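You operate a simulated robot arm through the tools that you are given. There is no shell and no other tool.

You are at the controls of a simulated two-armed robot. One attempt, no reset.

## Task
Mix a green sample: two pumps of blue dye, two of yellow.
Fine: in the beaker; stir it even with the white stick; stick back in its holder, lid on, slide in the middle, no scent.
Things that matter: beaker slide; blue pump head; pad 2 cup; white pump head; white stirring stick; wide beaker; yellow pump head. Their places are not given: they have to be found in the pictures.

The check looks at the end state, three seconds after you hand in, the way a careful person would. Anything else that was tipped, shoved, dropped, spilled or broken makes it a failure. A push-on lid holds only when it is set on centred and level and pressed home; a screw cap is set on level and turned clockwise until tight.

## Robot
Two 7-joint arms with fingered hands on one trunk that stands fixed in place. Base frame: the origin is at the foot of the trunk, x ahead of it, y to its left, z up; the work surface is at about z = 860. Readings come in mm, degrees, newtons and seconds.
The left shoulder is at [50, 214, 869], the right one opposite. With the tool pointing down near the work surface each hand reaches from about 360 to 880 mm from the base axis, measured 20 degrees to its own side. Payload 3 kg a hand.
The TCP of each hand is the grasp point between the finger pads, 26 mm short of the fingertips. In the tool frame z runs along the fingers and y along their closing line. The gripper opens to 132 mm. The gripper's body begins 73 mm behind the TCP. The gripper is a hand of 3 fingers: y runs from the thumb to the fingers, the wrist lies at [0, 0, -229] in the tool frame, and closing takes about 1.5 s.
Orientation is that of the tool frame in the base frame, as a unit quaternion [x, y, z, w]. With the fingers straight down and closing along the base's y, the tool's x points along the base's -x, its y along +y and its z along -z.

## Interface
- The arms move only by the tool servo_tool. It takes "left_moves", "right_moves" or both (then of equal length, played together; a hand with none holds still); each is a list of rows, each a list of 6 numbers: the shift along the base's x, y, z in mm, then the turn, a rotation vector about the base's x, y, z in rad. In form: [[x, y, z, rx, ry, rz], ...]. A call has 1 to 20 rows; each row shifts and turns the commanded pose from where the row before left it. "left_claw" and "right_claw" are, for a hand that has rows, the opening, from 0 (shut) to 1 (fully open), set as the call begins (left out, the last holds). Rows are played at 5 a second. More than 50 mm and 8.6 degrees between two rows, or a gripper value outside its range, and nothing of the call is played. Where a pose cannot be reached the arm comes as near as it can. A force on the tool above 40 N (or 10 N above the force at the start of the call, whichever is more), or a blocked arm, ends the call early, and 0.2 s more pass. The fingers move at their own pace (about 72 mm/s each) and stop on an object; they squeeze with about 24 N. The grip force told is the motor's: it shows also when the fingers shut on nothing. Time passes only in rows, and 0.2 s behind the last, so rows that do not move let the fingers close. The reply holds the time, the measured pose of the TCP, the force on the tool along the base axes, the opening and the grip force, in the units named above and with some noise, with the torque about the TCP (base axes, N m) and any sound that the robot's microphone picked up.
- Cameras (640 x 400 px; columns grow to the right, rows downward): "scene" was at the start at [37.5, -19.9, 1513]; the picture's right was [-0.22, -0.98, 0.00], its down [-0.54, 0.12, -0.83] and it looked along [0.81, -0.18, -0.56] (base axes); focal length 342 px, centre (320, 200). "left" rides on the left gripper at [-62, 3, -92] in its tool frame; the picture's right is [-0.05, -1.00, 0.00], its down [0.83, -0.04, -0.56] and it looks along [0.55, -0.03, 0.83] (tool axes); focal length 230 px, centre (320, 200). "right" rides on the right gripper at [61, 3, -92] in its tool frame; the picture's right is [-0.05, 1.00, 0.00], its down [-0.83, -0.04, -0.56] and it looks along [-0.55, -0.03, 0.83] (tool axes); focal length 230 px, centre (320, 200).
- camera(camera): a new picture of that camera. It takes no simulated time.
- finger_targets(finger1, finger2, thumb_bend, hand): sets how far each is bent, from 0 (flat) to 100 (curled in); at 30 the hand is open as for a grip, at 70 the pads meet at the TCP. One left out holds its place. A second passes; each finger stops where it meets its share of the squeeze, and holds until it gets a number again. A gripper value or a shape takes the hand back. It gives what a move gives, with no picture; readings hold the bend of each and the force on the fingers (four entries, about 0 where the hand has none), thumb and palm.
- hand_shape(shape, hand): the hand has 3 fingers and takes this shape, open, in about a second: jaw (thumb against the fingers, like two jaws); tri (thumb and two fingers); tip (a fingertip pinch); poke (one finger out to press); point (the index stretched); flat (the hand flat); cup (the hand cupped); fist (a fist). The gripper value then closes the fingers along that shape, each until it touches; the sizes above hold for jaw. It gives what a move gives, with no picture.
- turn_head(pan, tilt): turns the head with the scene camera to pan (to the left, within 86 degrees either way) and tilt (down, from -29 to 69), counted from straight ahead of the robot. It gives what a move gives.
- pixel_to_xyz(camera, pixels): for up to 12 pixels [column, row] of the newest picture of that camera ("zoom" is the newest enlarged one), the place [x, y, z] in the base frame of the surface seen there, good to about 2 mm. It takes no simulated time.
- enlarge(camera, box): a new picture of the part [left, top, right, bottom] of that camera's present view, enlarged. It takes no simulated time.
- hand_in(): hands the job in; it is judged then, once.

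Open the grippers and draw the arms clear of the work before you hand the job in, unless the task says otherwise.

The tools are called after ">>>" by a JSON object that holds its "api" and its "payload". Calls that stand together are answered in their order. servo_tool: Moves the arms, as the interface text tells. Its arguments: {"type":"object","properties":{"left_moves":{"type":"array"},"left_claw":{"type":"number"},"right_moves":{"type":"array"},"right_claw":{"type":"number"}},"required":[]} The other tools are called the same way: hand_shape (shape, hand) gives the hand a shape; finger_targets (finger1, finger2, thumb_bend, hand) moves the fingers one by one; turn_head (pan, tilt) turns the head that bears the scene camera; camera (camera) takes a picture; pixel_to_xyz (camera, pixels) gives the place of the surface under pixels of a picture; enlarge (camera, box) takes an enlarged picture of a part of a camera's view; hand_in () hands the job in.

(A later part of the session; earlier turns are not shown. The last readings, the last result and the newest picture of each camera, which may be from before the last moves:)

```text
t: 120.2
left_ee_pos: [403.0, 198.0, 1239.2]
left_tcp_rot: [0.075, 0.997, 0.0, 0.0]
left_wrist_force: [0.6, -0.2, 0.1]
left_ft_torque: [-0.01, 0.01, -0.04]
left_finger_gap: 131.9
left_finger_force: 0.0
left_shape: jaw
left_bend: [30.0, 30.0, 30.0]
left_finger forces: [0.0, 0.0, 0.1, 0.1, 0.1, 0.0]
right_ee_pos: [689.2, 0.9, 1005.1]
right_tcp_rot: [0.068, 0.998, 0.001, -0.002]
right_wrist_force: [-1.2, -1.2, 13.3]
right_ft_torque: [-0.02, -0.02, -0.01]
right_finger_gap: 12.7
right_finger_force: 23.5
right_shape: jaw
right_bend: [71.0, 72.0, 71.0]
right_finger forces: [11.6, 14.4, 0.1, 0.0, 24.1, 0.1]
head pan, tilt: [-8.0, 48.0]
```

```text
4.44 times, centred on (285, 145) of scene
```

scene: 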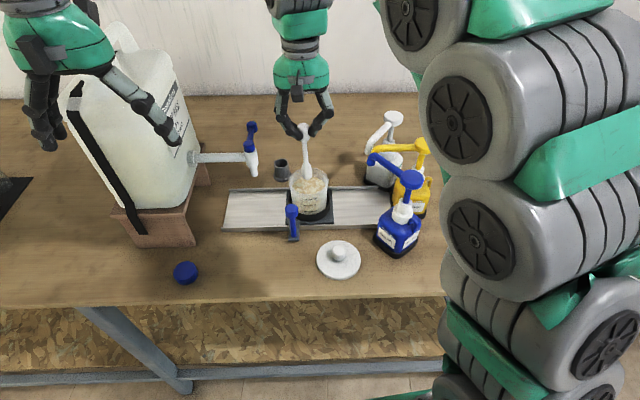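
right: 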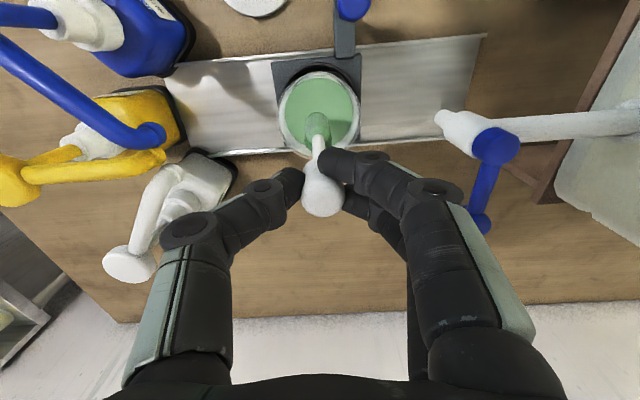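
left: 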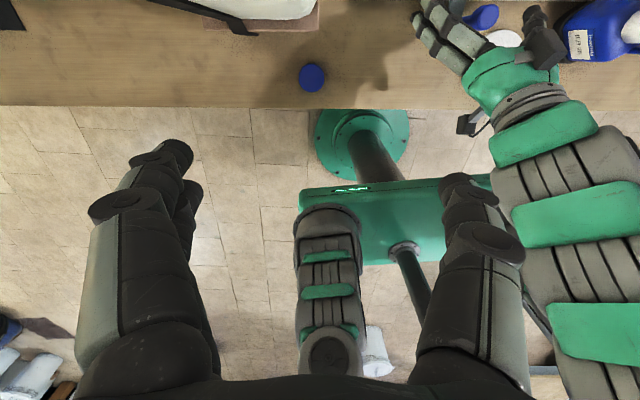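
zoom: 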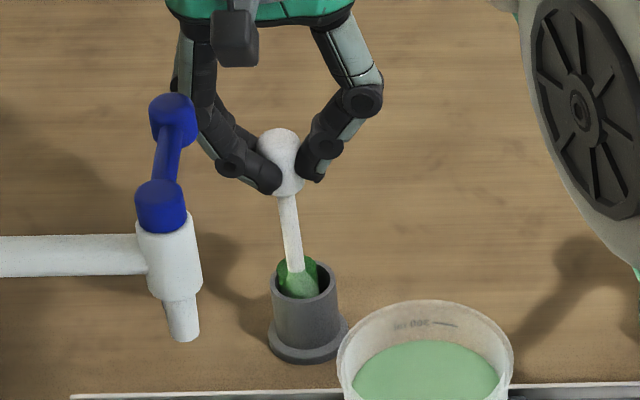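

Contact with the bottom (13 N). I ease up 0.8 mm and open the hand.

>>> {"api": "servo_tool", "payload": {"right_moves": [[0, 0, 0.8, 0, 0, 0], [0, 0, 0, 0, 0, 0]]}}

>>> {"api": "servo_tool", "payload": {"right_moves": [[0, 0, 0, 0, 0, 0], [0, 0, 0, 0, 0, 0], [0, 0, 0, 0, 0, 0], [0, 0, 0, 0, 0, 0], [0, 0, 0, 0, 0, 0], [0, 0, 0, 0, 0, 0]], "right_claw": 0.6}}

>>> {"api": "enlarge", "payload": {"camera": "scene", "box": [255, 100, 315, 190]}}

>>> {"api": "camera", "payload": {"camera": "right"}}

```text
t: 120.8
left_ee_pos: [403.0, 197.2, 1239.6]
left_tcp_rot: [0.076, 0.997, 0.001, -0.001]
left_wrist_force: [-0.5, 0.1, -0.2]
left_ft_torque: [-0.02, -0.02, 0.01]
left_finger_gap: 131.9
left_finger_force: 0.0
left_shape: jaw
left_bend: [30.0, 30.0, 30.0]
left_finger forces: [0.0, 0.0, 0.1, 0.0, 0.1, 0.0]
right_ee_pos: [689.7, 1.5, 1004.0]
right_tcp_rot: [0.069, 0.998, 0.001, -0.004]
right_wrist_force: [0.1, 0.2, 12.1]
right_ft_torque: [0.01, -0.01, -0.02]
right_finger_gap: 12.7
right_finger_force: 24.0
right_shape: jaw
right_bend: [71.0, 72.0, 71.0]
right_finger forces: [11.3, 14.3, 0.0, 0.0, 24.2, 0.1]
head pan, tilt: [-8.0, 48.0]
```

```text
t: 122.2
left_ee_pos: [403.2, 198.4, 1239.2]
left_tcp_rot: [0.075, 0.997, 0.0, 0.001]
left_wrist_force: [0.1, -0.9, -0.2]
left_ft_torque: [-0.01, 0.01, -0.01]
left_finger_gap: 132.1
left_finger_force: 0.1
left_shape: jaw
left_bend: [30.0, 30.0, 30.0]
left_finger forces: [0.1, 0.0, 0.1, 0.1, 0.0, 0.0]
right_ee_pos: [689.7, 0.9, 1004.2]
right_tcp_rot: [0.068, 0.998, 0.001, -0.003]
right_wrist_force: [0.1, 0.1, 0.7]
right_ft_torque: [0.0, 0.03, 0.01]
right_finger_gap: 79.0
right_finger_force: 0.1
right_shape: jaw
right_bend: [71.0, 71.0, 71.0]
right_finger forces: [0.0, 0.1, 0.0, 0.0, 0.1, 0.1]
head pan, tilt: [-8.0, 48.0]
```

```text
4.44 times, centred on (285, 145) of scene
```

zoom: 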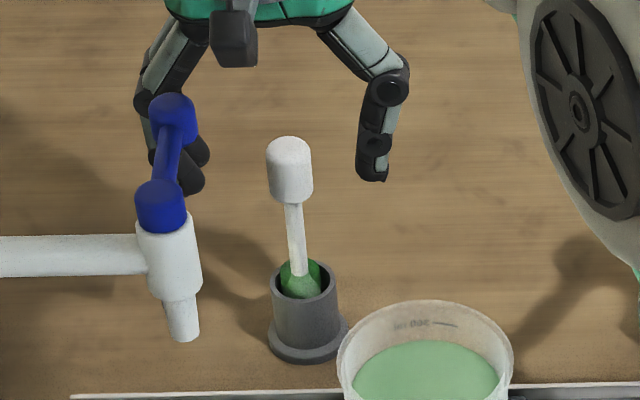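

```text
taken
```

right: 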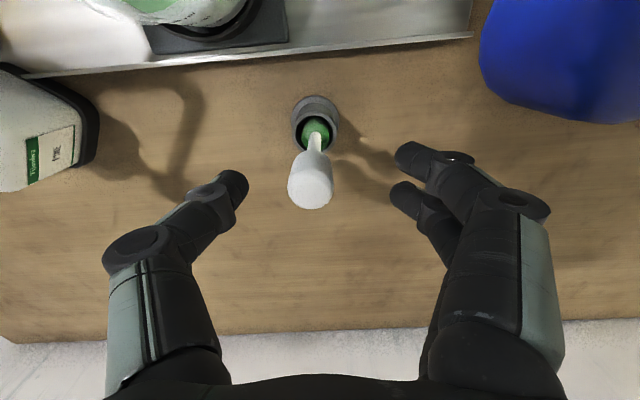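

The stick stands in its holder. I raise the hand clear and move over to the lid at (400,-104).

>>> {"api": "servo_tool", "payload": {"right_moves": [[0, 0, 12, 0, 0, 0], [0, 0, 12, 0, 0, 0], [0, 0, 12, 0, 0, 0], [0, 0, 12, 0, 0, 0], [-6, -14, 10, 0, 0, 0], [-6, -14, 10, 0, 0, 0], [-6, -14, 10, 0, 0, 0], [-6, -14, 10, 0, 0, 0], [-33, -6, 0, 0, 0, 0], [-33, -6, 0, 0, 0, 0], [-33, -6, 0, 0, 0, 0], [-33, -6, 0, 0, 0, 0], [-33, -6, 0, 0, 0, 0], [-33, -6, 0, 0, 0, 0], [-33, -6, 0, 0, 0, 0], [-33, -6, 0, 0, 0, 0], [0, 0, 0, 0, 0, 0]]}}

>>> {"api": "camera", "payload": {"camera": "right"}}

>>> {"api": "camera", "payload": {"camera": "scene"}}

```text
t: 125.8
left_ee_pos: [403.7, 197.6, 1240.1]
left_tcp_rot: [0.075, 0.997, 0.0, 0.0]
left_wrist_force: [0.0, 1.3, 0.1]
left_ft_torque: [0.02, 0.0, 0.0]
left_finger_gap: 131.8
left_finger_force: 0.0
left_shape: jaw
left_bend: [30.0, 30.0, 30.0]
left_finger forces: [0.0, 0.0, 0.0, 0.0, 0.0, 0.0]
right_ee_pos: [402.4, -103.8, 1090.8]
right_tcp_rot: [0.069, 0.998, 0.001, -0.004]
right_wrist_force: [0.1, 0.4, -0.1]
right_ft_torque: [-0.01, 0.0, -0.01]
right_finger_gap: 79.1
right_finger_force: 0.1
right_shape: jaw
right_bend: [71.0, 71.0, 71.0]
right_finger forces: [0.1, 0.0, 0.0, 0.0, 0.0, 0.1]
head pan, tilt: [-8.0, 48.0]
```

```text
taken
```

right: 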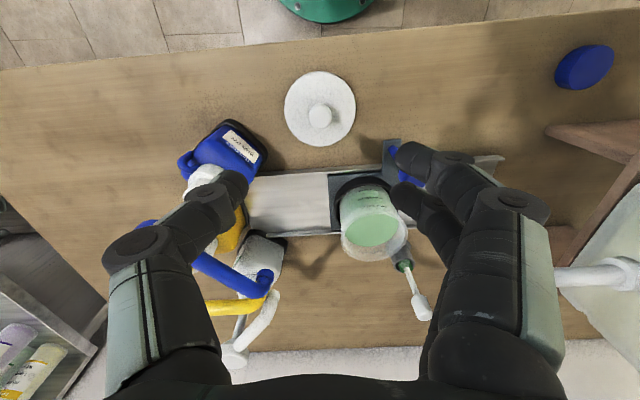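

```text
taken
```

scene: 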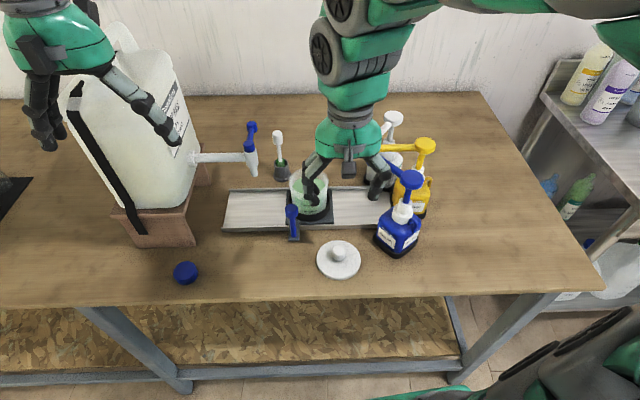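

The lid shows at (320,110) in the wrist view. I zoom in and measure its knob and disc edges.

>>> {"api": "enlarge", "payload": {"camera": "right", "box": [270, 60, 370, 160]}}

>>> {"api": "pixel_to_xyz", "payload": {"camera": "zoom", "pixels": [[320, 230], [275, 235], [365, 235], [320, 190], [320, 268], [182, 195], [460, 195], [320, 52], [325, 342], [260, 300], [220, 120], [430, 110]]}}

>>> {"api": "enlarge", "payload": {"camera": "scene", "box": [305, 225, 375, 290]}}

```text
4.00 times, centred on (320, 110) of right
```

zoom: 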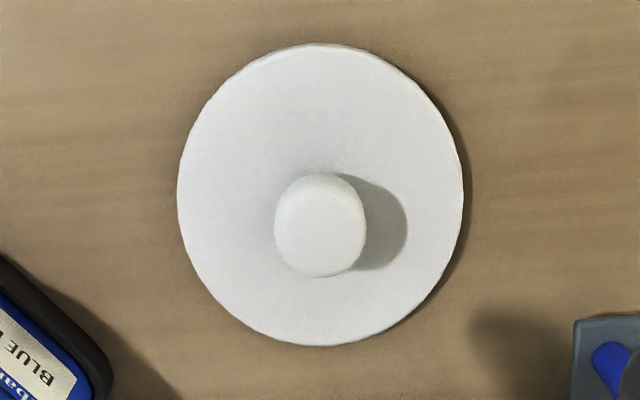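

```text
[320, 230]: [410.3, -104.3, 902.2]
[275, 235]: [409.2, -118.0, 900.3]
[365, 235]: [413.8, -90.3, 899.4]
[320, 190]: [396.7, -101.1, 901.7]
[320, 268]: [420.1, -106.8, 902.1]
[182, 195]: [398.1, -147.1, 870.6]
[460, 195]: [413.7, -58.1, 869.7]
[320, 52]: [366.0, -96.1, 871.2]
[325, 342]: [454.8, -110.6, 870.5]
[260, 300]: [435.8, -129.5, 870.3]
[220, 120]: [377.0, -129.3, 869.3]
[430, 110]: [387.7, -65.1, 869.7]
```

```text
6.15 times, centred on (340, 258) of scene
```

zoom: 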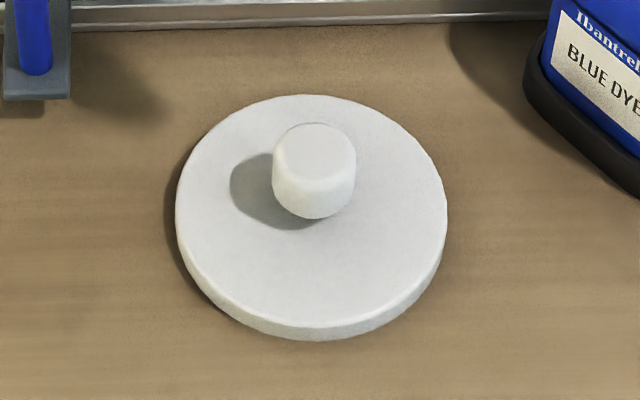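

Lid centre ≈(410,-103.7): disc radius 45, knob z 870–902, ~24 mm wide. I descend so the fingertips meet the middle of the knob (TCP z≈908).

>>> {"api": "servo_tool", "payload": {"right_moves": [[7.6, 0, -20, 0, 0, 0], [0, 0, -25, 0, 0, 0], [0, 0, -25, 0, 0, 0], [0, 0, -25, 0, 0, 0], [0, 0, -25, 0, 0, 0], [0, 0, -25, 0, 0, 0], [0, 0, -20, 0, 0, 0], [0, 0, -12, 0, 0, 0], [0, 0, 0, 0, 0, 0]]}}

>>> {"api": "camera", "payload": {"camera": "right"}}

>>> {"api": "pixel_to_xyz", "payload": {"camera": "right", "pixels": [[320, 190], [320, 210], [300, 195], [340, 195], [320, 170]]}}

```text
t: 127.8
left_ee_pos: [402.9, 197.3, 1238.9]
left_tcp_rot: [0.076, 0.997, -0.001, 0.001]
left_wrist_force: [0.1, 0.1, 0.9]
left_ft_torque: [0.01, -0.02, -0.02]
left_finger_gap: 132.1
left_finger_force: 0.1
left_shape: jaw
left_bend: [30.0, 30.0, 30.0]
left_finger forces: [0.0, 0.1, 0.1, 0.1, 0.0, 0.1]
right_ee_pos: [409.7, -103.5, 915.7]
right_tcp_rot: [0.068, 0.998, 0.0, -0.002]
right_wrist_force: [1.2, 0.0, 0.0]
right_ft_torque: [-0.02, 0.01, 0.02]
right_finger_gap: 78.8
right_finger_force: 0.0
right_shape: jaw
right_bend: [71.0, 71.0, 71.0]
right_finger forces: [0.0, 0.0, 0.1, 0.0, 0.0, 0.1]
head pan, tilt: [-8.0, 48.0]
```

```text
taken
```

right: 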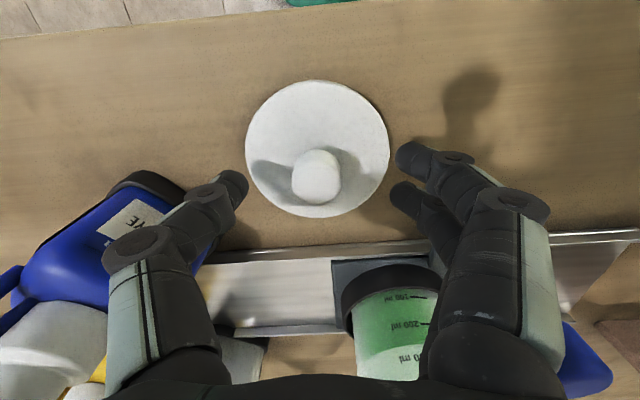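

```text
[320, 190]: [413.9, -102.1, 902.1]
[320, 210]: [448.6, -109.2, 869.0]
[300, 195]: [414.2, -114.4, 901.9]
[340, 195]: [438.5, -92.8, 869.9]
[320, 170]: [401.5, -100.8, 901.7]
```

I zoom on the knob between the fingers to fine-tune centring.

>>> {"api": "enlarge", "payload": {"camera": "right", "box": [230, 70, 410, 230]}}

>>> {"api": "pixel_to_xyz", "payload": {"camera": "zoom", "pixels": [[313, 240], [313, 270], [313, 300], [275, 265], [350, 265], [313, 230], [313, 290]]}}

```text
2.50 times, centred on (320, 150) of right
```

zoom: 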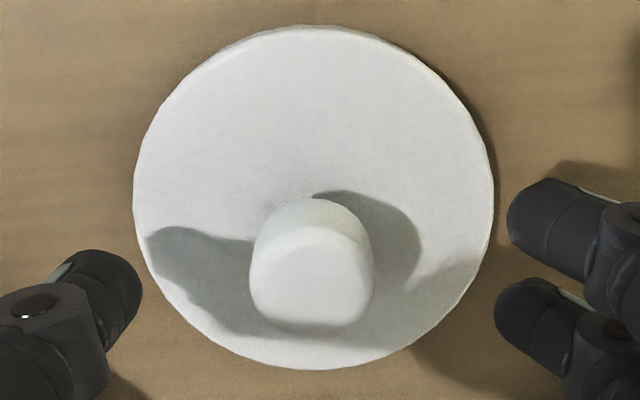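

```text
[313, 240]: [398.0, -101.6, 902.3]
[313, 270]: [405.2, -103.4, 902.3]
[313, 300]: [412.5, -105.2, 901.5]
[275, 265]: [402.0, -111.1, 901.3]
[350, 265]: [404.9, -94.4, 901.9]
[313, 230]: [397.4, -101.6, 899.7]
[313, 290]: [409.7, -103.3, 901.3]
```

Knob centre ≈(409,-104), matching the TCP. I lower 7 mm and close on the knob.

>>> {"api": "servo_tool", "payload": {"right_moves": [[0, 0, -4, 0, 0, 0], [0, 0, -3, 0, 0, 0], [0, 0, 0, 0, 0, 0]]}}

>>> {"api": "servo_tool", "payload": {"right_moves": [[0, 0, 0, 0, 0, 0], [0, 0, 0, 0, 0, 0], [0, 0, 0, 0, 0, 0], [0, 0, 0, 0, 0, 0], [0, 0, 0, 0, 0, 0], [0, 0, 0, 0, 0, 0]], "right_claw": 0}}

>>> {"api": "camera", "payload": {"camera": "right"}}

>>> {"api": "enlarge", "payload": {"camera": "scene", "box": [290, 190, 390, 290]}}

```text
t: 128.6
left_ee_pos: [403.2, 197.3, 1239.3]
left_tcp_rot: [0.076, 0.997, 0.0, -0.001]
left_wrist_force: [-0.1, 0.2, 0.6]
left_ft_torque: [-0.03, 0.0, 0.0]
left_finger_gap: 131.9
left_finger_force: 0.1
left_shape: jaw
left_bend: [30.0, 30.0, 30.0]
left_finger forces: [0.0, 0.1, 0.0, 0.1, 0.0, 0.0]
right_ee_pos: [410.5, -103.2, 908.4]
right_tcp_rot: [0.067, 0.998, 0.001, -0.003]
right_wrist_force: [0.8, -0.1, 0.0]
right_ft_torque: [0.02, -0.01, 0.04]
right_finger_gap: 78.9
right_finger_force: 0.1
right_shape: jaw
right_bend: [71.0, 71.0, 71.0]
right_finger forces: [0.0, 0.1, 0.0, 0.0, 0.1, 0.0]
head pan, tilt: [-8.0, 48.0]
```

```text
t: 130.0
left_ee_pos: [402.7, 196.7, 1238.6]
left_tcp_rot: [0.075, 0.997, 0.0, 0.0]
left_wrist_force: [0.7, 0.2, -0.1]
left_ft_torque: [-0.04, -0.02, 0.03]
left_finger_gap: 131.9
left_finger_force: 0.1
left_shape: jaw
left_bend: [30.0, 30.0, 30.0]
left_finger forces: [0.1, 0.0, 0.0, 0.1, 0.0, 0.1]
right_ee_pos: [409.5, -103.1, 908.6]
right_tcp_rot: [0.069, 0.998, 0.002, -0.003]
right_wrist_force: [0.3, 1.2, -0.5]
right_ft_torque: [-0.03, 0.04, -0.01]
right_finger_gap: 18.1
right_finger_force: 24.2
right_shape: jaw
right_bend: [72.0, 73.0, 70.0]
right_finger forces: [10.8, 11.0, 0.1, 0.1, 20.7, 0.1]
head pan, tilt: [-8.0, 48.0]
```

```text
taken
```

right: 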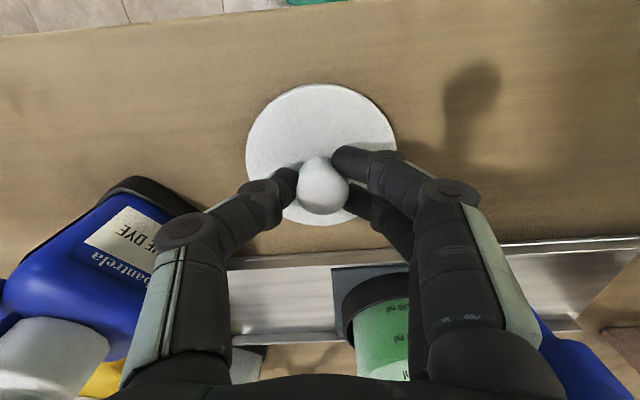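

```text
4.00 times, centred on (340, 240) of scene
```

zoom: 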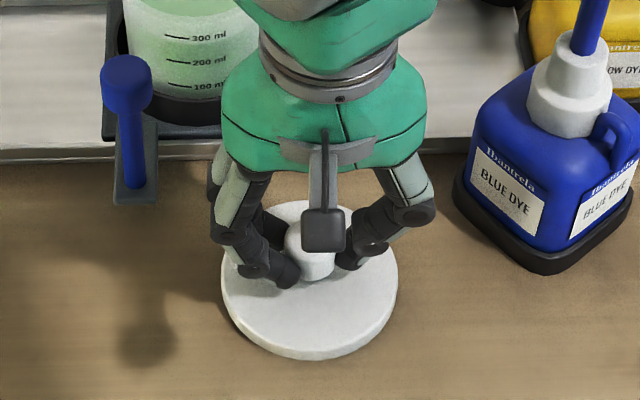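

Firm three-point grip on the knob. I lift the lid slowly 30 mm and check it hangs level.

>>> {"api": "servo_tool", "payload": {"right_moves": [[0, 0, 4, 0, 0, 0], [0, 0, 8, 0, 0, 0], [0, 0, 10, 0, 0, 0], [0, 0, 10, 0, 0, 0], [0, 0, 0, 0, 0, 0]]}}

>>> {"api": "enlarge", "payload": {"camera": "right", "box": [220, 60, 420, 240]}}

>>> {"api": "enlarge", "payload": {"camera": "scene", "box": [290, 190, 390, 290]}}

```text
t: 131.2
left_ee_pos: [403.3, 198.7, 1240.6]
left_tcp_rot: [0.076, 0.997, 0.0, 0.0]
left_wrist_force: [0.1, -0.1, 0.2]
left_ft_torque: [0.01, -0.01, 0.02]
left_finger_gap: 131.8
left_finger_force: 0.1
left_shape: jaw
left_bend: [30.0, 30.0, 30.0]
left_finger forces: [0.1, 0.1, 0.1, 0.1, 0.1, 0.0]
right_ee_pos: [409.6, -102.0, 940.3]
right_tcp_rot: [0.068, 0.998, 0.001, -0.003]
right_wrist_force: [-0.3, -0.5, -1.1]
right_ft_torque: [0.02, -0.02, -0.02]
right_finger_gap: 18.2
right_finger_force: 24.5
right_shape: jaw
right_bend: [72.0, 73.0, 70.0]
right_finger forces: [11.1, 11.3, 0.0, 0.0, 20.7, 0.0]
head pan, tilt: [-8.0, 48.0]
```

```text
2.22 times, centred on (320, 150) of right
```

zoom: 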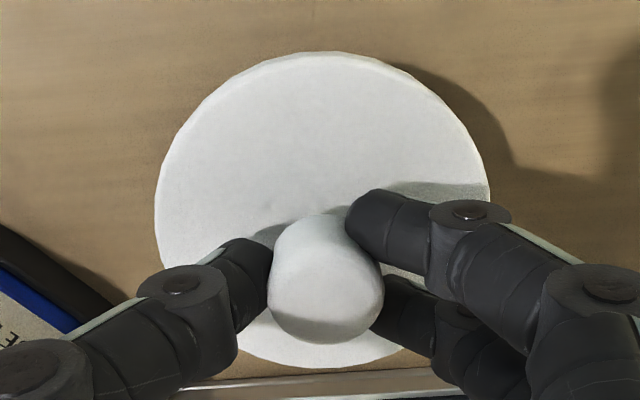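

```text
4.00 times, centred on (340, 240) of scene
```

zoom: 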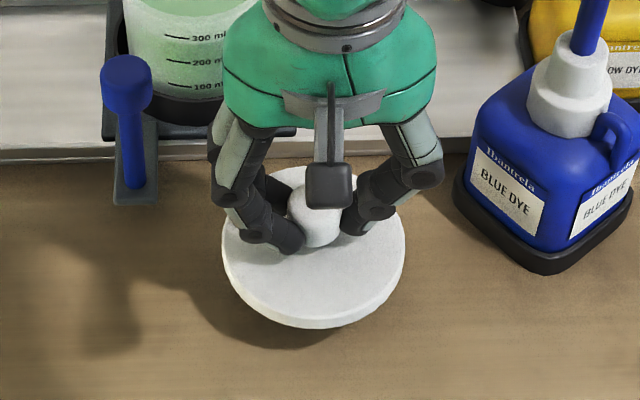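

I check levelness by measuring heights around the disc.

>>> {"api": "pixel_to_xyz", "payload": {"camera": "zoom", "pixels": [[235, 270], [240, 300], [320, 315], [390, 285], [260, 220], [385, 230], [300, 180]]}}

>>> {"api": "enlarge", "payload": {"camera": "right", "box": [220, 60, 420, 240]}}

>>> {"api": "pixel_to_xyz", "payload": {"camera": "zoom", "pixels": [[165, 200], [200, 130], [320, 62], [320, 150], [430, 110], [480, 175], [260, 350], [300, 360], [200, 280], [400, 100], [240, 100], [160, 230]]}}

```text
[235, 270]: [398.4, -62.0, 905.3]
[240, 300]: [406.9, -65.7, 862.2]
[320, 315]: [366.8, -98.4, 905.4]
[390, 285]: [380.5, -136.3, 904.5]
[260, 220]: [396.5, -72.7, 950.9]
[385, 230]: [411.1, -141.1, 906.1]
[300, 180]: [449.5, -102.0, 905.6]
```

```text
2.22 times, centred on (320, 150) of right
```

zoom: 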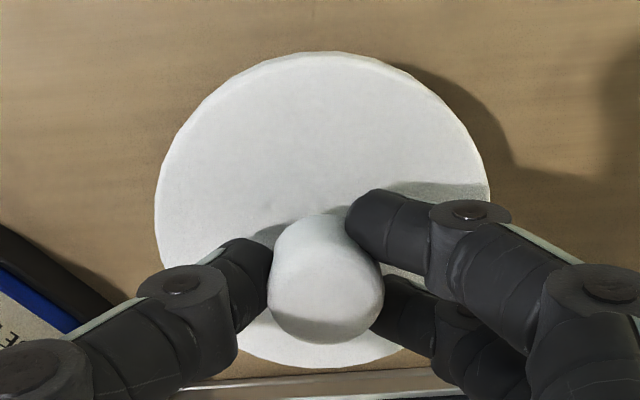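

```text
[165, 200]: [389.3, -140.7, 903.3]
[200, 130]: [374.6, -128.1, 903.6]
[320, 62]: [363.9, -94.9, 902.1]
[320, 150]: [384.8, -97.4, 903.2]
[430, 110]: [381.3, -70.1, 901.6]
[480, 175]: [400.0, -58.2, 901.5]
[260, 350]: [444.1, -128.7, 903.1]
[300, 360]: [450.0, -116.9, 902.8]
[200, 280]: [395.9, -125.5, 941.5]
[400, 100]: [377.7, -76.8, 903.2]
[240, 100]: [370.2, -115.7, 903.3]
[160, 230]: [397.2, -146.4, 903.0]
```

The disc is level within the measuring noise. I lift on to z≈1060 and carry the lid over the beaker, hovering well above the rim.

>>> {"api": "servo_tool", "payload": {"right_moves": [[0, 0, 20, 0, 0, 0], [0, 0, 25, 0, 0, 0], [0, 0, 25, 0, 0, 0], [0, 0, 25, 0, 0, 0], [0, 0, 25, 0, 0, 0], [25, 7, 0, 0, 0, 0], [25, 7, 0, 0, 0, 0], [25, 7, 0, 0, 0, 0], [25, 7, 0, 0, 0, 0], [25, 7, 0, 0, 0, 0], [24, 7, 0, 0, 0, 0], [0, 0, -10, 0, 0, 0], [0, 0, -10, 0, 0, 0], [0, 0, 0, 0, 0, 0]]}}

>>> {"api": "camera", "payload": {"camera": "right"}}

>>> {"api": "enlarge", "payload": {"camera": "scene", "box": [260, 120, 360, 240]}}

```text
t: 134.2
left_ee_pos: [403.8, 198.2, 1240.4]
left_tcp_rot: [0.076, 0.997, 0.0, 0.0]
left_wrist_force: [-0.4, -0.8, -0.1]
left_ft_torque: [0.0, 0.01, 0.0]
left_finger_gap: 131.9
left_finger_force: 0.1
left_shape: jaw
left_bend: [30.0, 30.0, 30.0]
left_finger forces: [0.1, 0.0, 0.0, 0.0, 0.0, 0.1]
right_ee_pos: [558.8, -61.1, 1039.4]
right_tcp_rot: [0.067, 0.998, 0.001, -0.004]
right_wrist_force: [0.8, 0.0, -0.2]
right_ft_torque: [0.0, -0.02, 0.02]
right_finger_gap: 18.4
right_finger_force: 23.9
right_shape: jaw
right_bend: [72.0, 73.0, 70.0]
right_finger forces: [13.0, 13.1, 0.0, 0.0, 20.6, 0.0]
head pan, tilt: [-8.0, 48.0]
```

```text
taken
```

right: 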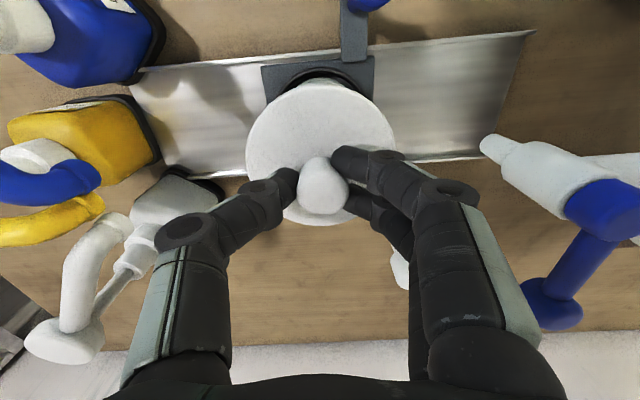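

```text
3.33 times, centred on (310, 180) of scene
```

zoom: 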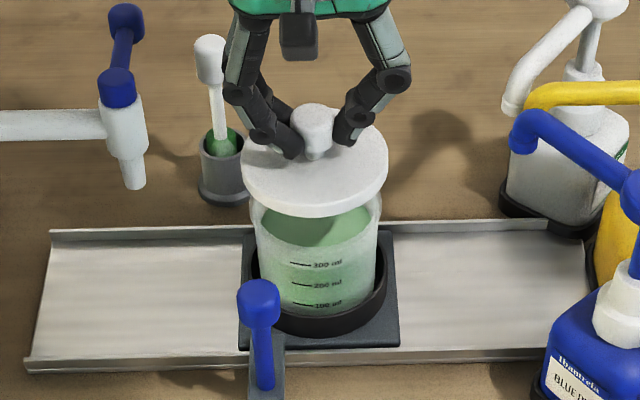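

The lid hovers about 32 mm above the rim, laterally nearly aligned. I zoom in to compare lid edges with the rim edges.

>>> {"api": "enlarge", "payload": {"camera": "scene", "box": [280, 145, 340, 215]}}

>>> {"api": "enlarge", "payload": {"camera": "right", "box": [235, 50, 405, 230]}}

```text
5.71 times, centred on (310, 180) of scene
```

zoom: 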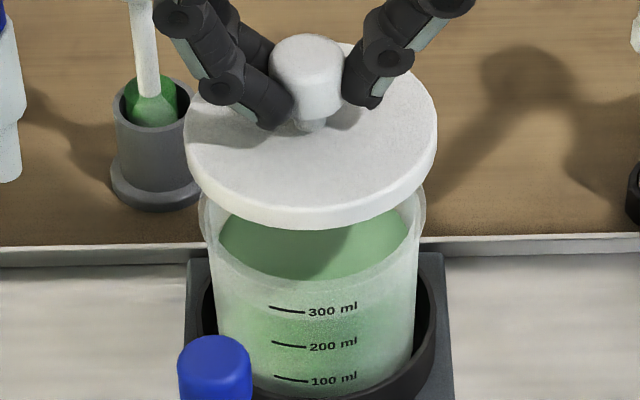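

```text
2.22 times, centred on (320, 140) of right
```

zoom: 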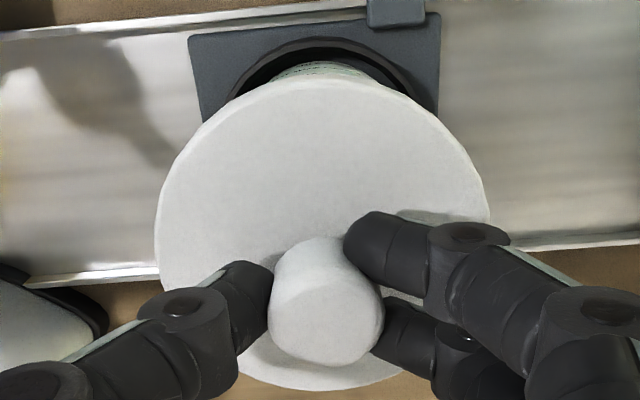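

Lateral alignment is within ~0.5 mm. For the fore-aft direction I measure the lid's front edge and the rim's front edge in the wrist zoom, plus points in the scene view.

>>> {"api": "pixel_to_xyz", "payload": {"camera": "zoom", "pixels": [[318, 84], [318, 74], [318, 70], [318, 66], [318, 64], [300, 70], [340, 70], [160, 240], [485, 210], [300, 385], [250, 110], [400, 110]]}}

>>> {"api": "enlarge", "payload": {"camera": "scene", "box": [280, 145, 340, 215]}}

>>> {"api": "pixel_to_xyz", "payload": {"camera": "zoom", "pixels": [[310, 210], [310, 222], [190, 130], [432, 130], [205, 215], [420, 215], [212, 240], [412, 240], [310, 285], [235, 210], [395, 200], [310, 272]]}}

```text
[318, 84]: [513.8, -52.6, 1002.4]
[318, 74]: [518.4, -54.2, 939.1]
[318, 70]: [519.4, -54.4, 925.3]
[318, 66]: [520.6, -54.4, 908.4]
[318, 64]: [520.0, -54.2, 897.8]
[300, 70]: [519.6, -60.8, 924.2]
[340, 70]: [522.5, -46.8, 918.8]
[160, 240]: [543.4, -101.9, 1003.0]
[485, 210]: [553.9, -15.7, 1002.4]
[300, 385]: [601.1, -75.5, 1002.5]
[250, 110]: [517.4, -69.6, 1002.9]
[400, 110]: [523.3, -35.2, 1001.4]
```

```text
5.71 times, centred on (310, 180) of scene
```

zoom: 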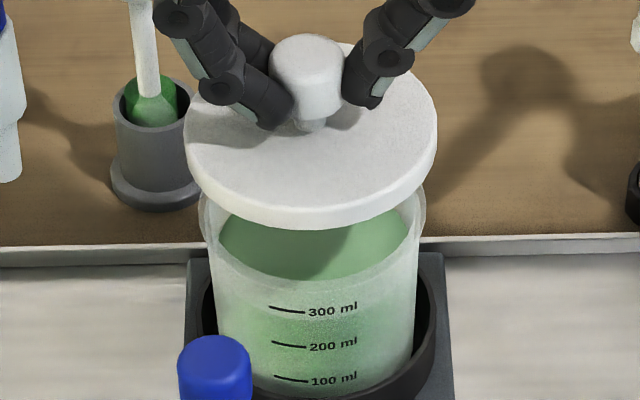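

```text
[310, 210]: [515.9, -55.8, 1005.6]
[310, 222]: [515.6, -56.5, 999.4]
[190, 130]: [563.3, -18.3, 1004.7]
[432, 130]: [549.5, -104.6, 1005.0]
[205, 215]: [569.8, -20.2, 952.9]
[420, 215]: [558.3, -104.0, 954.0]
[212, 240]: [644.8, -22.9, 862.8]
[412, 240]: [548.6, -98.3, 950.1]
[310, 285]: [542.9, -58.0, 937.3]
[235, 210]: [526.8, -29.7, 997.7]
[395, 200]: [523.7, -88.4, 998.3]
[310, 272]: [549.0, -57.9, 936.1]
```

Measurements suggest the lid is ~3 mm too close to the robot. I shift +3 mm in x, +0.5 in y, and lower 20 mm to about 12 mm above the rim for a finer comparison.

>>> {"api": "servo_tool", "payload": {"right_moves": [[1.5, 0.5, -8, 0, 0, 0], [1.5, 0, -8, 0, 0, 0], [0, 0, -4, 0, 0, 0], [0, 0, 0, 0, 0, 0]]}}

>>> {"api": "enlarge", "payload": {"camera": "right", "box": [235, 50, 405, 230]}}

>>> {"api": "enlarge", "payload": {"camera": "scene", "box": [280, 145, 340, 215]}}

```text
t: 135.2
left_ee_pos: [405.0, 197.4, 1239.7]
left_tcp_rot: [0.076, 0.997, 0.0, 0.0]
left_wrist_force: [-0.2, 1.1, -0.4]
left_ft_torque: [-0.02, -0.01, 0.0]
left_finger_gap: 131.8
left_finger_force: 0.0
left_shape: jaw
left_bend: [30.0, 30.0, 30.0]
left_finger forces: [0.0, 0.0, 0.0, 0.0, 0.0, 0.0]
right_ee_pos: [561.3, -60.5, 1019.7]
right_tcp_rot: [0.068, 0.998, 0.001, -0.003]
right_wrist_force: [-0.3, -0.1, 0.0]
right_ft_torque: [0.0, 0.0, 0.02]
right_finger_gap: 18.3
right_finger_force: 24.4
right_shape: jaw
right_bend: [72.0, 73.0, 70.0]
right_finger forces: [13.1, 13.2, 0.0, 0.0, 20.6, 0.0]
head pan, tilt: [-8.0, 48.0]
```

```text
2.22 times, centred on (320, 140) of right
```

zoom: 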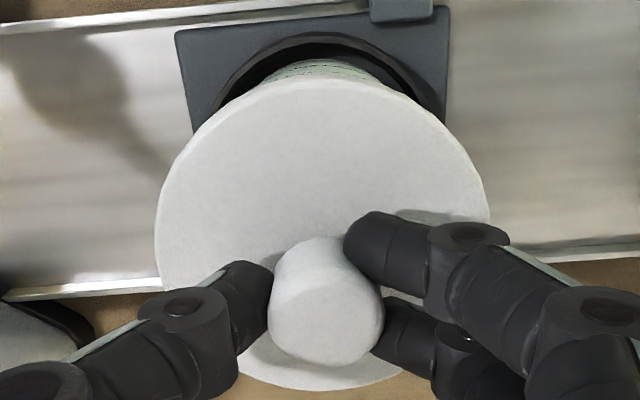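

```text
5.71 times, centred on (310, 180) of scene
```

zoom: 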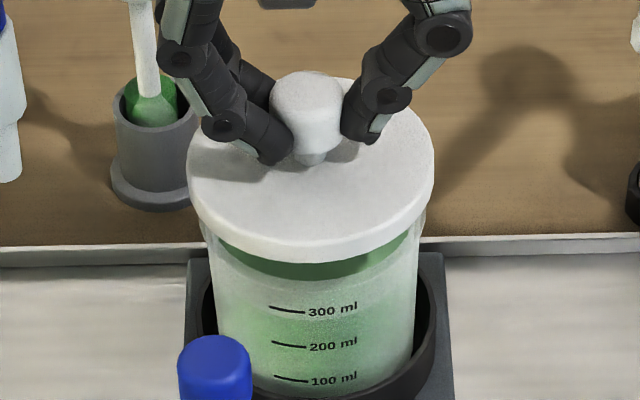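

I measure the lid's front edge and beaker front wall again in the wrist zoom.

>>> {"api": "enlarge", "payload": {"camera": "right", "box": [280, 60, 360, 110]}}

>>> {"api": "pixel_to_xyz", "payload": {"camera": "zoom", "pixels": [[320, 155], [320, 145], [320, 135], [320, 128], [320, 120], [320, 112], [320, 105], [320, 100], [320, 95], [280, 110], [360, 110], [320, 165]]}}

```text
8.00 times, centred on (320, 85) of right
```

zoom: 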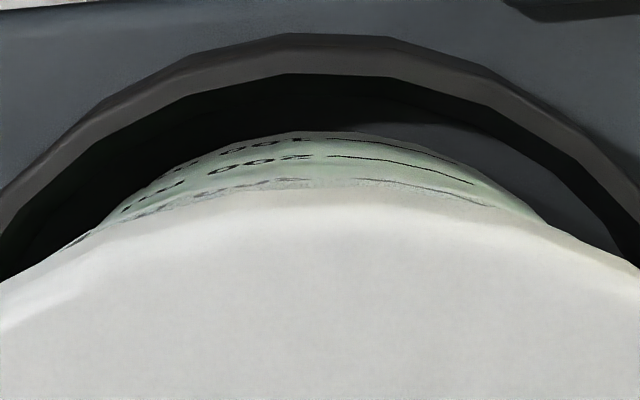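

```text
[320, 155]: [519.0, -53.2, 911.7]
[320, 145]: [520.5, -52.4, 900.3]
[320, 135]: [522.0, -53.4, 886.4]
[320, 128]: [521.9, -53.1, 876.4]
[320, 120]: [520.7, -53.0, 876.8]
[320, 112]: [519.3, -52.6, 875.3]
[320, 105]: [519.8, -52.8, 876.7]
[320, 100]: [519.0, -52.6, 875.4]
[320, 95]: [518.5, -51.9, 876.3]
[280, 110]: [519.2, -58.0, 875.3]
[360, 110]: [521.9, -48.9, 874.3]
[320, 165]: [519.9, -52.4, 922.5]
```

Both estimates put the lid centred within about 1 mm. I nudge -0.5 mm in y and lower gently toward contact.

>>> {"api": "servo_tool", "payload": {"right_moves": [[-0.5, -0.5, -3, 0, 0, 0], [0, 0, -3, 0, 0, 0], [0, 0, -2, 0, 0, 0], [0, 0, 0, 0, 0, 0]]}}

>>> {"api": "enlarge", "payload": {"camera": "scene", "box": [280, 145, 340, 215]}}

>>> {"api": "enlarge", "payload": {"camera": "right", "box": [235, 50, 405, 230]}}

```text
t: 136.2
left_ee_pos: [403.4, 199.0, 1239.5]
left_tcp_rot: [0.076, 0.997, 0.0, 0.0]
left_wrist_force: [-1.0, -0.9, 0.5]
left_ft_torque: [-0.01, -0.01, -0.01]
left_finger_gap: 132.0
left_finger_force: 0.1
left_shape: jaw
left_bend: [30.0, 30.0, 30.0]
left_finger forces: [0.0, 0.0, 0.0, 0.0, 0.1, 0.1]
right_ee_pos: [561.1, -61.8, 1011.4]
right_tcp_rot: [0.068, 0.998, 0.001, -0.004]
right_wrist_force: [-0.4, 0.1, -0.7]
right_ft_torque: [-0.02, 0.02, 0.01]
right_finger_gap: 18.1
right_finger_force: 24.4
right_shape: jaw
right_bend: [72.0, 73.0, 70.0]
right_finger forces: [13.1, 13.2, 0.0, 0.2, 20.7, 0.0]
head pan, tilt: [-8.0, 48.0]
```

```text
5.71 times, centred on (310, 180) of scene
```

zoom: 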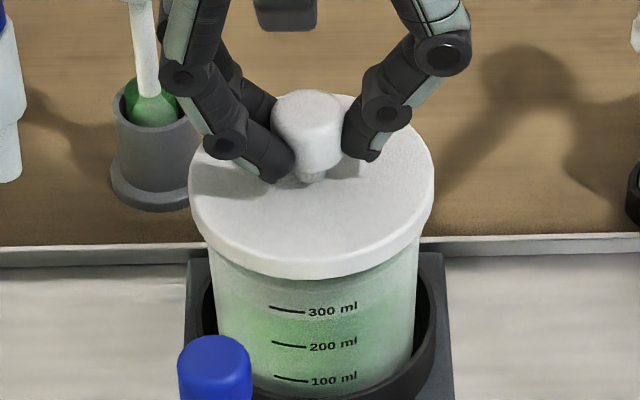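

```text
2.22 times, centred on (320, 140) of right
```

zoom: 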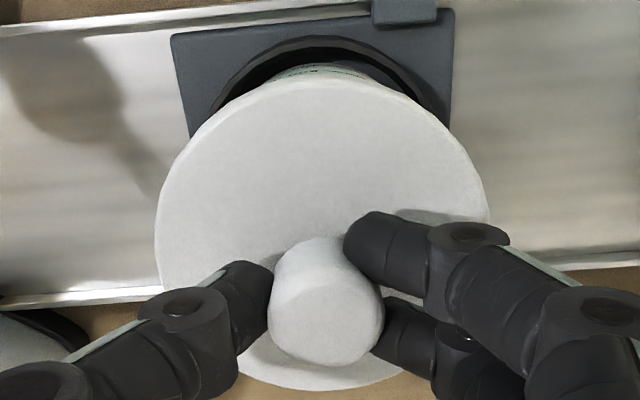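

Laterally centred within half a mm. I lower in 1.5 mm steps to find contact.

>>> {"api": "servo_tool", "payload": {"right_moves": [[0, -0.3, -1.5, 0, 0, 0], [0, 0, -1.5, 0, 0, 0], [0, 0, 0, 0, 0, 0]]}}

```text
t: 137.0
left_ee_pos: [404.8, 198.2, 1239.8]
left_tcp_rot: [0.075, 0.997, 0.0, 0.0]
left_wrist_force: [-0.6, 0.7, -0.9]
left_ft_torque: [0.02, 0.01, -0.01]
left_finger_gap: 132.0
left_finger_force: 0.0
left_shape: jaw
left_bend: [30.0, 30.0, 30.0]
left_finger forces: [0.0, 0.0, 0.1, 0.0, 0.0, 0.0]
right_ee_pos: [560.4, -62.5, 1008.4]
right_tcp_rot: [0.068, 0.998, 0.001, -0.003]
right_wrist_force: [-0.7, 0.1, -0.9]
right_ft_torque: [-0.02, -0.02, 0.0]
right_finger_gap: 18.2
right_finger_force: 24.0
right_shape: jaw
right_bend: [72.0, 73.0, 70.0]
right_finger forces: [13.2, 13.2, 0.0, 0.0, 20.6, 0.1]
head pan, tilt: [-8.0, 48.0]
```

No contact yet at TCP z 1008.4; I continue in 1.5 mm steps.

>>> {"api": "servo_tool", "payload": {"right_moves": [[0, 0, -1.5, 0, 0, 0], [0, 0, -1.5, 0, 0, 0], [0, 0, 0, 0, 0, 0]]}}

>>> {"api": "enlarge", "payload": {"camera": "scene", "box": [280, 145, 340, 215]}}

```text
t: 137.8
left_ee_pos: [403.4, 198.4, 1240.3]
left_tcp_rot: [0.075, 0.997, 0.0, 0.0]
left_wrist_force: [-0.4, -0.5, 1.5]
left_ft_torque: [0.03, -0.03, -0.02]
left_finger_gap: 132.0
left_finger_force: 0.1
left_shape: jaw
left_bend: [30.0, 30.0, 30.0]
left_finger forces: [0.0, 0.0, 0.0, 0.1, 0.0, 0.0]
right_ee_pos: [561.7, -61.3, 1006.2]
right_tcp_rot: [0.068, 0.998, 0.001, -0.003]
right_wrist_force: [-0.3, 0.3, 0.8]
right_ft_torque: [0.03, -0.03, 0.01]
right_finger_gap: 18.0
right_finger_force: 24.3
right_shape: jaw
right_bend: [72.0, 73.0, 70.0]
right_finger forces: [13.2, 13.2, 0.1, 0.0, 20.7, 0.0]
head pan, tilt: [-8.0, 48.0]
```

```text
5.71 times, centred on (310, 180) of scene
```

zoom: 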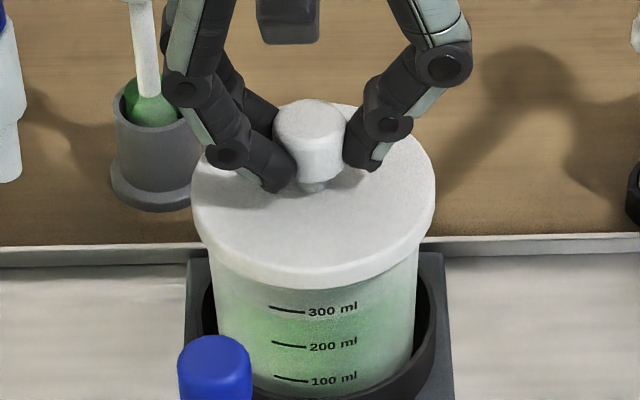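

>>> {"api": "servo_tool", "payload": {"right_moves": [[0, 0, -1, 0, 0, 0], [0, 0, -1, 0, 0, 0], [0, 0, 0, 0, 0, 0]]}}

```text
t: 138.6
left_ee_pos: [404.1, 197.5, 1239.6]
left_tcp_rot: [0.076, 0.997, 0.001, 0.001]
left_wrist_force: [0.0, 1.1, -0.4]
left_ft_torque: [0.04, 0.01, 0.01]
left_finger_gap: 131.8
left_finger_force: 0.2
left_shape: jaw
left_bend: [30.0, 30.0, 30.0]
left_finger forces: [0.1, 0.0, 0.0, 0.0, 0.0, 0.2]
right_ee_pos: [561.7, -62.7, 1004.6]
right_tcp_rot: [0.068, 0.998, 0.001, -0.004]
right_wrist_force: [0.7, -0.1, 0.7]
right_ft_torque: [0.0, 0.01, 0.02]
right_finger_gap: 18.3
right_finger_force: 23.9
right_shape: jaw
right_bend: [72.0, 73.0, 70.0]
right_finger forces: [13.3, 13.4, 0.0, 0.1, 20.7, 0.0]
head pan, tilt: [-8.0, 48.0]
```

Still free (0.7 N) at z 1004.6. I continue down.

>>> {"api": "servo_tool", "payload": {"right_moves": [[0, 0, -1, 0, 0, 0], [0, 0, -1, 0, 0, 0], [0, 0, 0, 0, 0, 0]]}}

>>> {"api": "enlarge", "payload": {"camera": "scene", "box": [280, 145, 340, 215]}}

```text
t: 139.4
left_ee_pos: [403.7, 197.7, 1239.2]
left_tcp_rot: [0.076, 0.997, 0.0, -0.001]
left_wrist_force: [-0.4, 0.1, 0.8]
left_ft_torque: [0.01, -0.01, 0.02]
left_finger_gap: 131.9
left_finger_force: 0.1
left_shape: jaw
left_bend: [30.0, 30.0, 30.0]
left_finger forces: [0.0, 0.0, 0.1, 0.0, 0.1, 0.1]
right_ee_pos: [560.5, -62.3, 1001.9]
right_tcp_rot: [0.069, 0.998, 0.001, -0.004]
right_wrist_force: [-0.5, 0.1, -0.1]
right_ft_torque: [-0.02, 0.01, -0.02]
right_finger_gap: 18.4
right_finger_force: 23.7
right_shape: jaw
right_bend: [72.0, 73.0, 70.0]
right_finger forces: [13.2, 13.2, 0.0, 0.1, 20.8, 0.1]
head pan, tilt: [-8.0, 48.0]
```

```text
5.71 times, centred on (310, 180) of scene
```

zoom: 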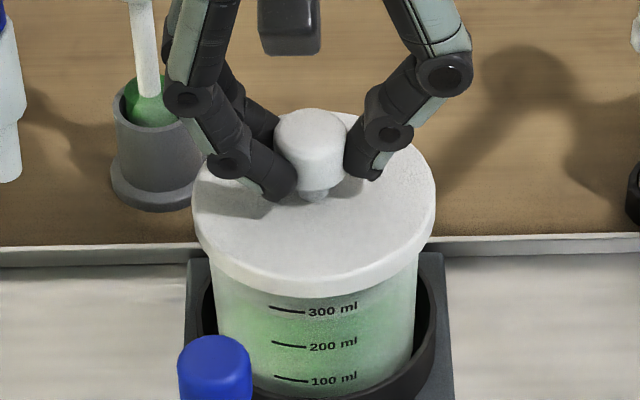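

The lid's skirt is already going over the rim without resistance — well centred. I continue down until it meets the rim.

>>> {"api": "servo_tool", "payload": {"right_moves": [[0, 0, -1, 0, 0, 0], [0, 0, -1, 0, 0, 0], [0, 0, 0, 0, 0, 0]]}}

>>> {"api": "servo_tool", "payload": {"right_moves": [[0, 0, -1, 0, 0, 0], [0, 0, -1, 0, 0, 0], [0, 0, 0, 0, 0, 0]]}}

>>> {"api": "enlarge", "payload": {"camera": "scene", "box": [280, 145, 340, 215]}}

```text
t: 140.2
left_ee_pos: [403.1, 197.7, 1239.7]
left_tcp_rot: [0.075, 0.997, 0.0, 0.0]
left_wrist_force: [0.5, -0.1, 0.1]
left_ft_torque: [0.01, -0.03, -0.01]
left_finger_gap: 132.2
left_finger_force: 0.0
left_shape: jaw
left_bend: [30.0, 30.0, 30.0]
left_finger forces: [0.0, 0.1, 0.0, 0.0, 0.0, 0.1]
right_ee_pos: [560.7, -61.0, 1001.3]
right_tcp_rot: [0.069, 0.998, 0.001, -0.004]
right_wrist_force: [-0.6, -0.3, -0.1]
right_ft_torque: [0.0, 0.01, 0.01]
right_finger_gap: 18.2
right_finger_force: 24.1
right_shape: jaw
right_bend: [72.0, 73.0, 70.0]
right_finger forces: [13.3, 13.3, 0.1, 0.0, 20.8, 0.0]
head pan, tilt: [-8.0, 48.0]
```

```text
t: 141.0
left_ee_pos: [404.3, 199.0, 1239.7]
left_tcp_rot: [0.076, 0.997, -0.001, 0.0]
left_wrist_force: [0.6, 0.0, 0.1]
left_ft_torque: [0.0, -0.02, 0.01]
left_finger_gap: 132.0
left_finger_force: 0.1
left_shape: jaw
left_bend: [30.0, 30.0, 30.0]
left_finger forces: [0.0, 0.1, 0.0, 0.0, 0.0, 0.0]
right_ee_pos: [561.2, -61.8, 998.7]
right_tcp_rot: [0.067, 0.998, 0.001, -0.004]
right_wrist_force: [-0.2, 0.0, 1.4]
right_ft_torque: [0.05, -0.03, 0.01]
right_finger_gap: 18.0
right_finger_force: 24.2
right_shape: jaw
right_bend: [72.0, 73.0, 70.0]
right_finger forces: [13.5, 13.5, 0.0, 0.1, 21.0, 0.0]
head pan, tilt: [-8.0, 48.0]
```

```text
5.71 times, centred on (310, 180) of scene
```

zoom: 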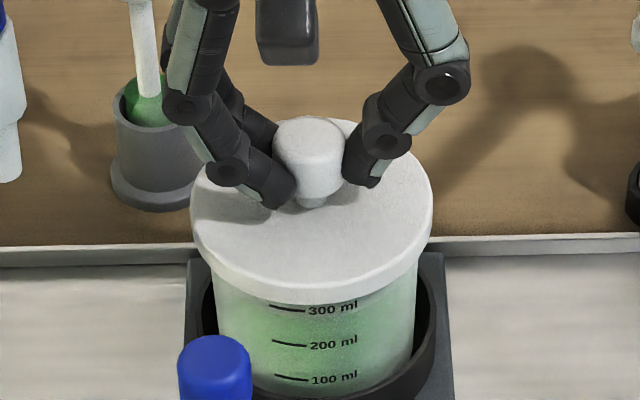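

First touch at TCP z≈998.7. I press on in 1 mm steps to push it home, watching the force.

>>> {"api": "servo_tool", "payload": {"right_moves": [[0, 0, -1, 0, 0, 0], [0, 0, -1, 0, 0, 0], [0, 0, 0, 0, 0, 0]]}}

>>> {"api": "enlarge", "payload": {"camera": "scene", "box": [280, 145, 340, 215]}}

>>> {"api": "enlarge", "payload": {"camera": "right", "box": [235, 50, 405, 230]}}

```text
t: 141.8
left_ee_pos: [403.8, 198.3, 1239.9]
left_tcp_rot: [0.075, 0.997, 0.0, 0.0]
left_wrist_force: [-1.1, -0.6, -0.2]
left_ft_torque: [0.0, 0.0, 0.01]
left_finger_gap: 131.8
left_finger_force: 0.0
left_shape: jaw
left_bend: [30.0, 30.0, 30.0]
left_finger forces: [0.0, 0.0, 0.0, 0.0, 0.0, 0.0]
right_ee_pos: [561.3, -61.3, 997.4]
right_tcp_rot: [0.068, 0.998, 0.001, -0.002]
right_wrist_force: [0.2, 0.3, 19.2]
right_ft_torque: [0.05, -0.02, -0.02]
right_finger_gap: 18.8
right_finger_force: 24.5
right_shape: jaw
right_bend: [73.0, 73.0, 71.0]
right_finger forces: [15.8, 16.5, 0.1, 0.0, 25.8, 0.1]
head pan, tilt: [-8.0, 48.0]
```

```text
5.71 times, centred on (310, 180) of scene
```

zoom: 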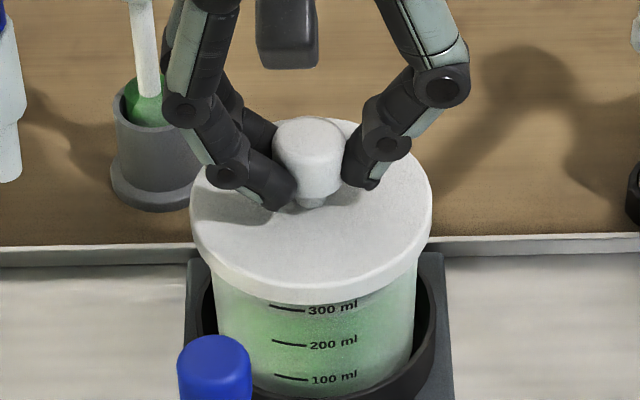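

```text
2.22 times, centred on (320, 140) of right
```

zoom: 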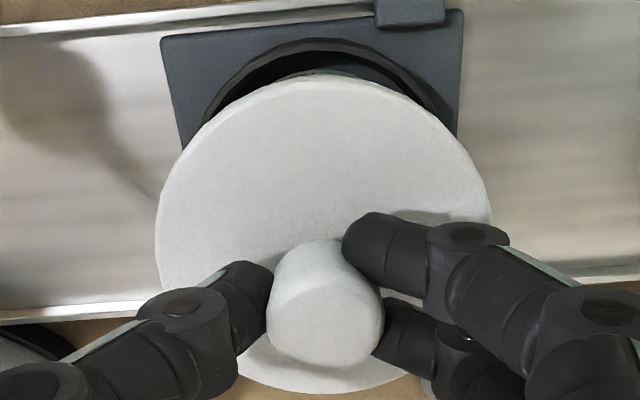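

The force rises to 19 N. I press further to snap it home.

>>> {"api": "servo_tool", "payload": {"right_moves": [[0, 0, -1, 0, 0, 0], [0, 0, -1, 0, 0, 0], [0, 0, 0, 0, 0, 0]]}}

>>> {"api": "enlarge", "payload": {"camera": "scene", "box": [280, 145, 340, 215]}}

```text
t: 142.6
left_ee_pos: [402.8, 197.3, 1239.2]
left_tcp_rot: [0.075, 0.997, 0.001, 0.0]
left_wrist_force: [-0.7, -1.0, 0.7]
left_ft_torque: [0.0, -0.04, 0.0]
left_finger_gap: 132.0
left_finger_force: 0.0
left_shape: jaw
left_bend: [30.0, 30.0, 30.0]
left_finger forces: [0.1, 0.1, 0.0, 0.0, 0.1, 0.0]
right_ee_pos: [561.2, -61.0, 995.8]
right_tcp_rot: [0.067, 0.998, 0.002, -0.003]
right_wrist_force: [-0.4, 0.3, 35.6]
right_ft_torque: [0.08, -0.05, -0.04]
right_finger_gap: 20.4
right_finger_force: 23.8
right_shape: jaw
right_bend: [73.0, 74.0, 72.0]
right_finger forces: [18.2, 18.3, 0.0, 0.1, 28.9, 0.0]
head pan, tilt: [-8.0, 48.0]
```

```text
5.71 times, centred on (310, 180) of scene
```

zoom: 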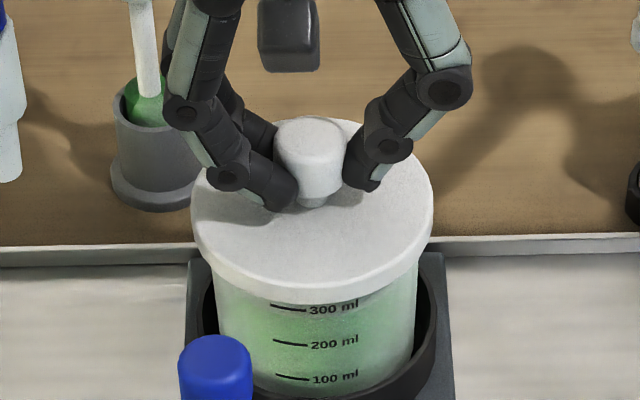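

35 N applied and the lid no longer moves: its top plate should now rest on the rim. I check the lid's heights around for level.

>>> {"api": "pixel_to_xyz", "payload": {"camera": "zoom", "pixels": [[210, 200], [420, 200], [310, 265], [250, 240], [370, 240], [310, 230], [400, 160], [225, 190], [310, 285], [340, 130]]}}

>>> {"api": "enlarge", "payload": {"camera": "right", "box": [235, 50, 405, 230]}}

>>> {"api": "pixel_to_xyz", "payload": {"camera": "zoom", "pixels": [[170, 230], [200, 160], [318, 90], [320, 160], [440, 140], [480, 205], [270, 375], [310, 385], [250, 110], [400, 105]]}}

```text
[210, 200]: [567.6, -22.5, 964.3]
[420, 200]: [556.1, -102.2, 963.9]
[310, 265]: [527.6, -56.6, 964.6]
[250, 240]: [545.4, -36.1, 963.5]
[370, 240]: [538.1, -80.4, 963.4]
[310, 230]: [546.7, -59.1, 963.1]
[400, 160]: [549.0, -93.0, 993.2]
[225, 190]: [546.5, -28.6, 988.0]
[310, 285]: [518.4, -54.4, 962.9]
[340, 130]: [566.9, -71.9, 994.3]
```

```text
2.22 times, centred on (320, 140) of right
```

zoom: 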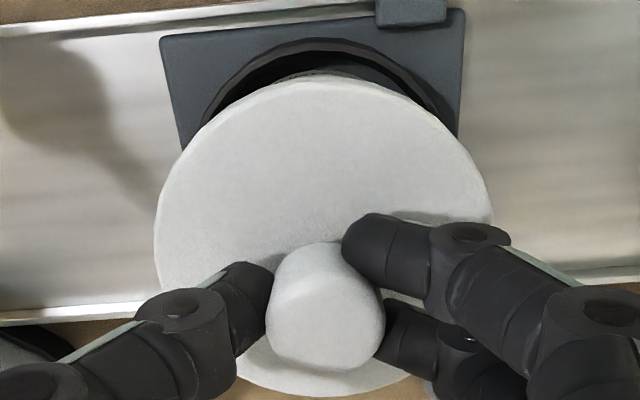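

```text
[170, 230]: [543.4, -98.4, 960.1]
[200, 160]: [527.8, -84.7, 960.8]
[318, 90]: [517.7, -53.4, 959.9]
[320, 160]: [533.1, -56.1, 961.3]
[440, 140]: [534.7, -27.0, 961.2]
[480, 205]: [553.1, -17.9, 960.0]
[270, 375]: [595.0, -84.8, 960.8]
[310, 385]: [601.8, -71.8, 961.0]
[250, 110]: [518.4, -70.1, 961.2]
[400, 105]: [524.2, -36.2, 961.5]
```

Lid is level (all points 960–961.5 in the wrist view). I give it one last firmer push until the force limit trips to be sure it's home.

>>> {"api": "servo_tool", "payload": {"right_moves": [[0, 0, -1.5, 0, 0, 0], [0, 0, -1, 0, 0, 0]]}}

```text
t: 143.1
left_ee_pos: [404.5, 197.1, 1239.0]
left_tcp_rot: [0.076, 0.997, 0.001, 0.0]
left_wrist_force: [0.2, -0.2, -0.4]
left_ft_torque: [-0.01, -0.01, -0.03]
left_finger_gap: 132.0
left_finger_force: 0.1
left_shape: jaw
left_bend: [30.0, 30.0, 30.0]
left_finger forces: [0.0, 0.0, 0.1, 0.0, 0.0, 0.0]
right_ee_pos: [562.3, -60.5, 997.0]
right_tcp_rot: [0.067, 0.998, 0.002, -0.001]
right_wrist_force: [-5.2, 0.9, 23.5]
right_ft_torque: [0.07, 0.06, -0.03]
right_finger_gap: 21.9
right_finger_force: 23.7
right_shape: jaw
right_bend: [73.0, 74.0, 72.0]
right_finger forces: [17.9, 15.7, 0.0, 0.0, 26.0, 0.1]
head pan, tilt: [-8.0, 48.0]
stopped in row 2 (right hand): the force on the tool passed its limit at 47 N (the readings are from after the stop); the commanded pose is now the measured one
```

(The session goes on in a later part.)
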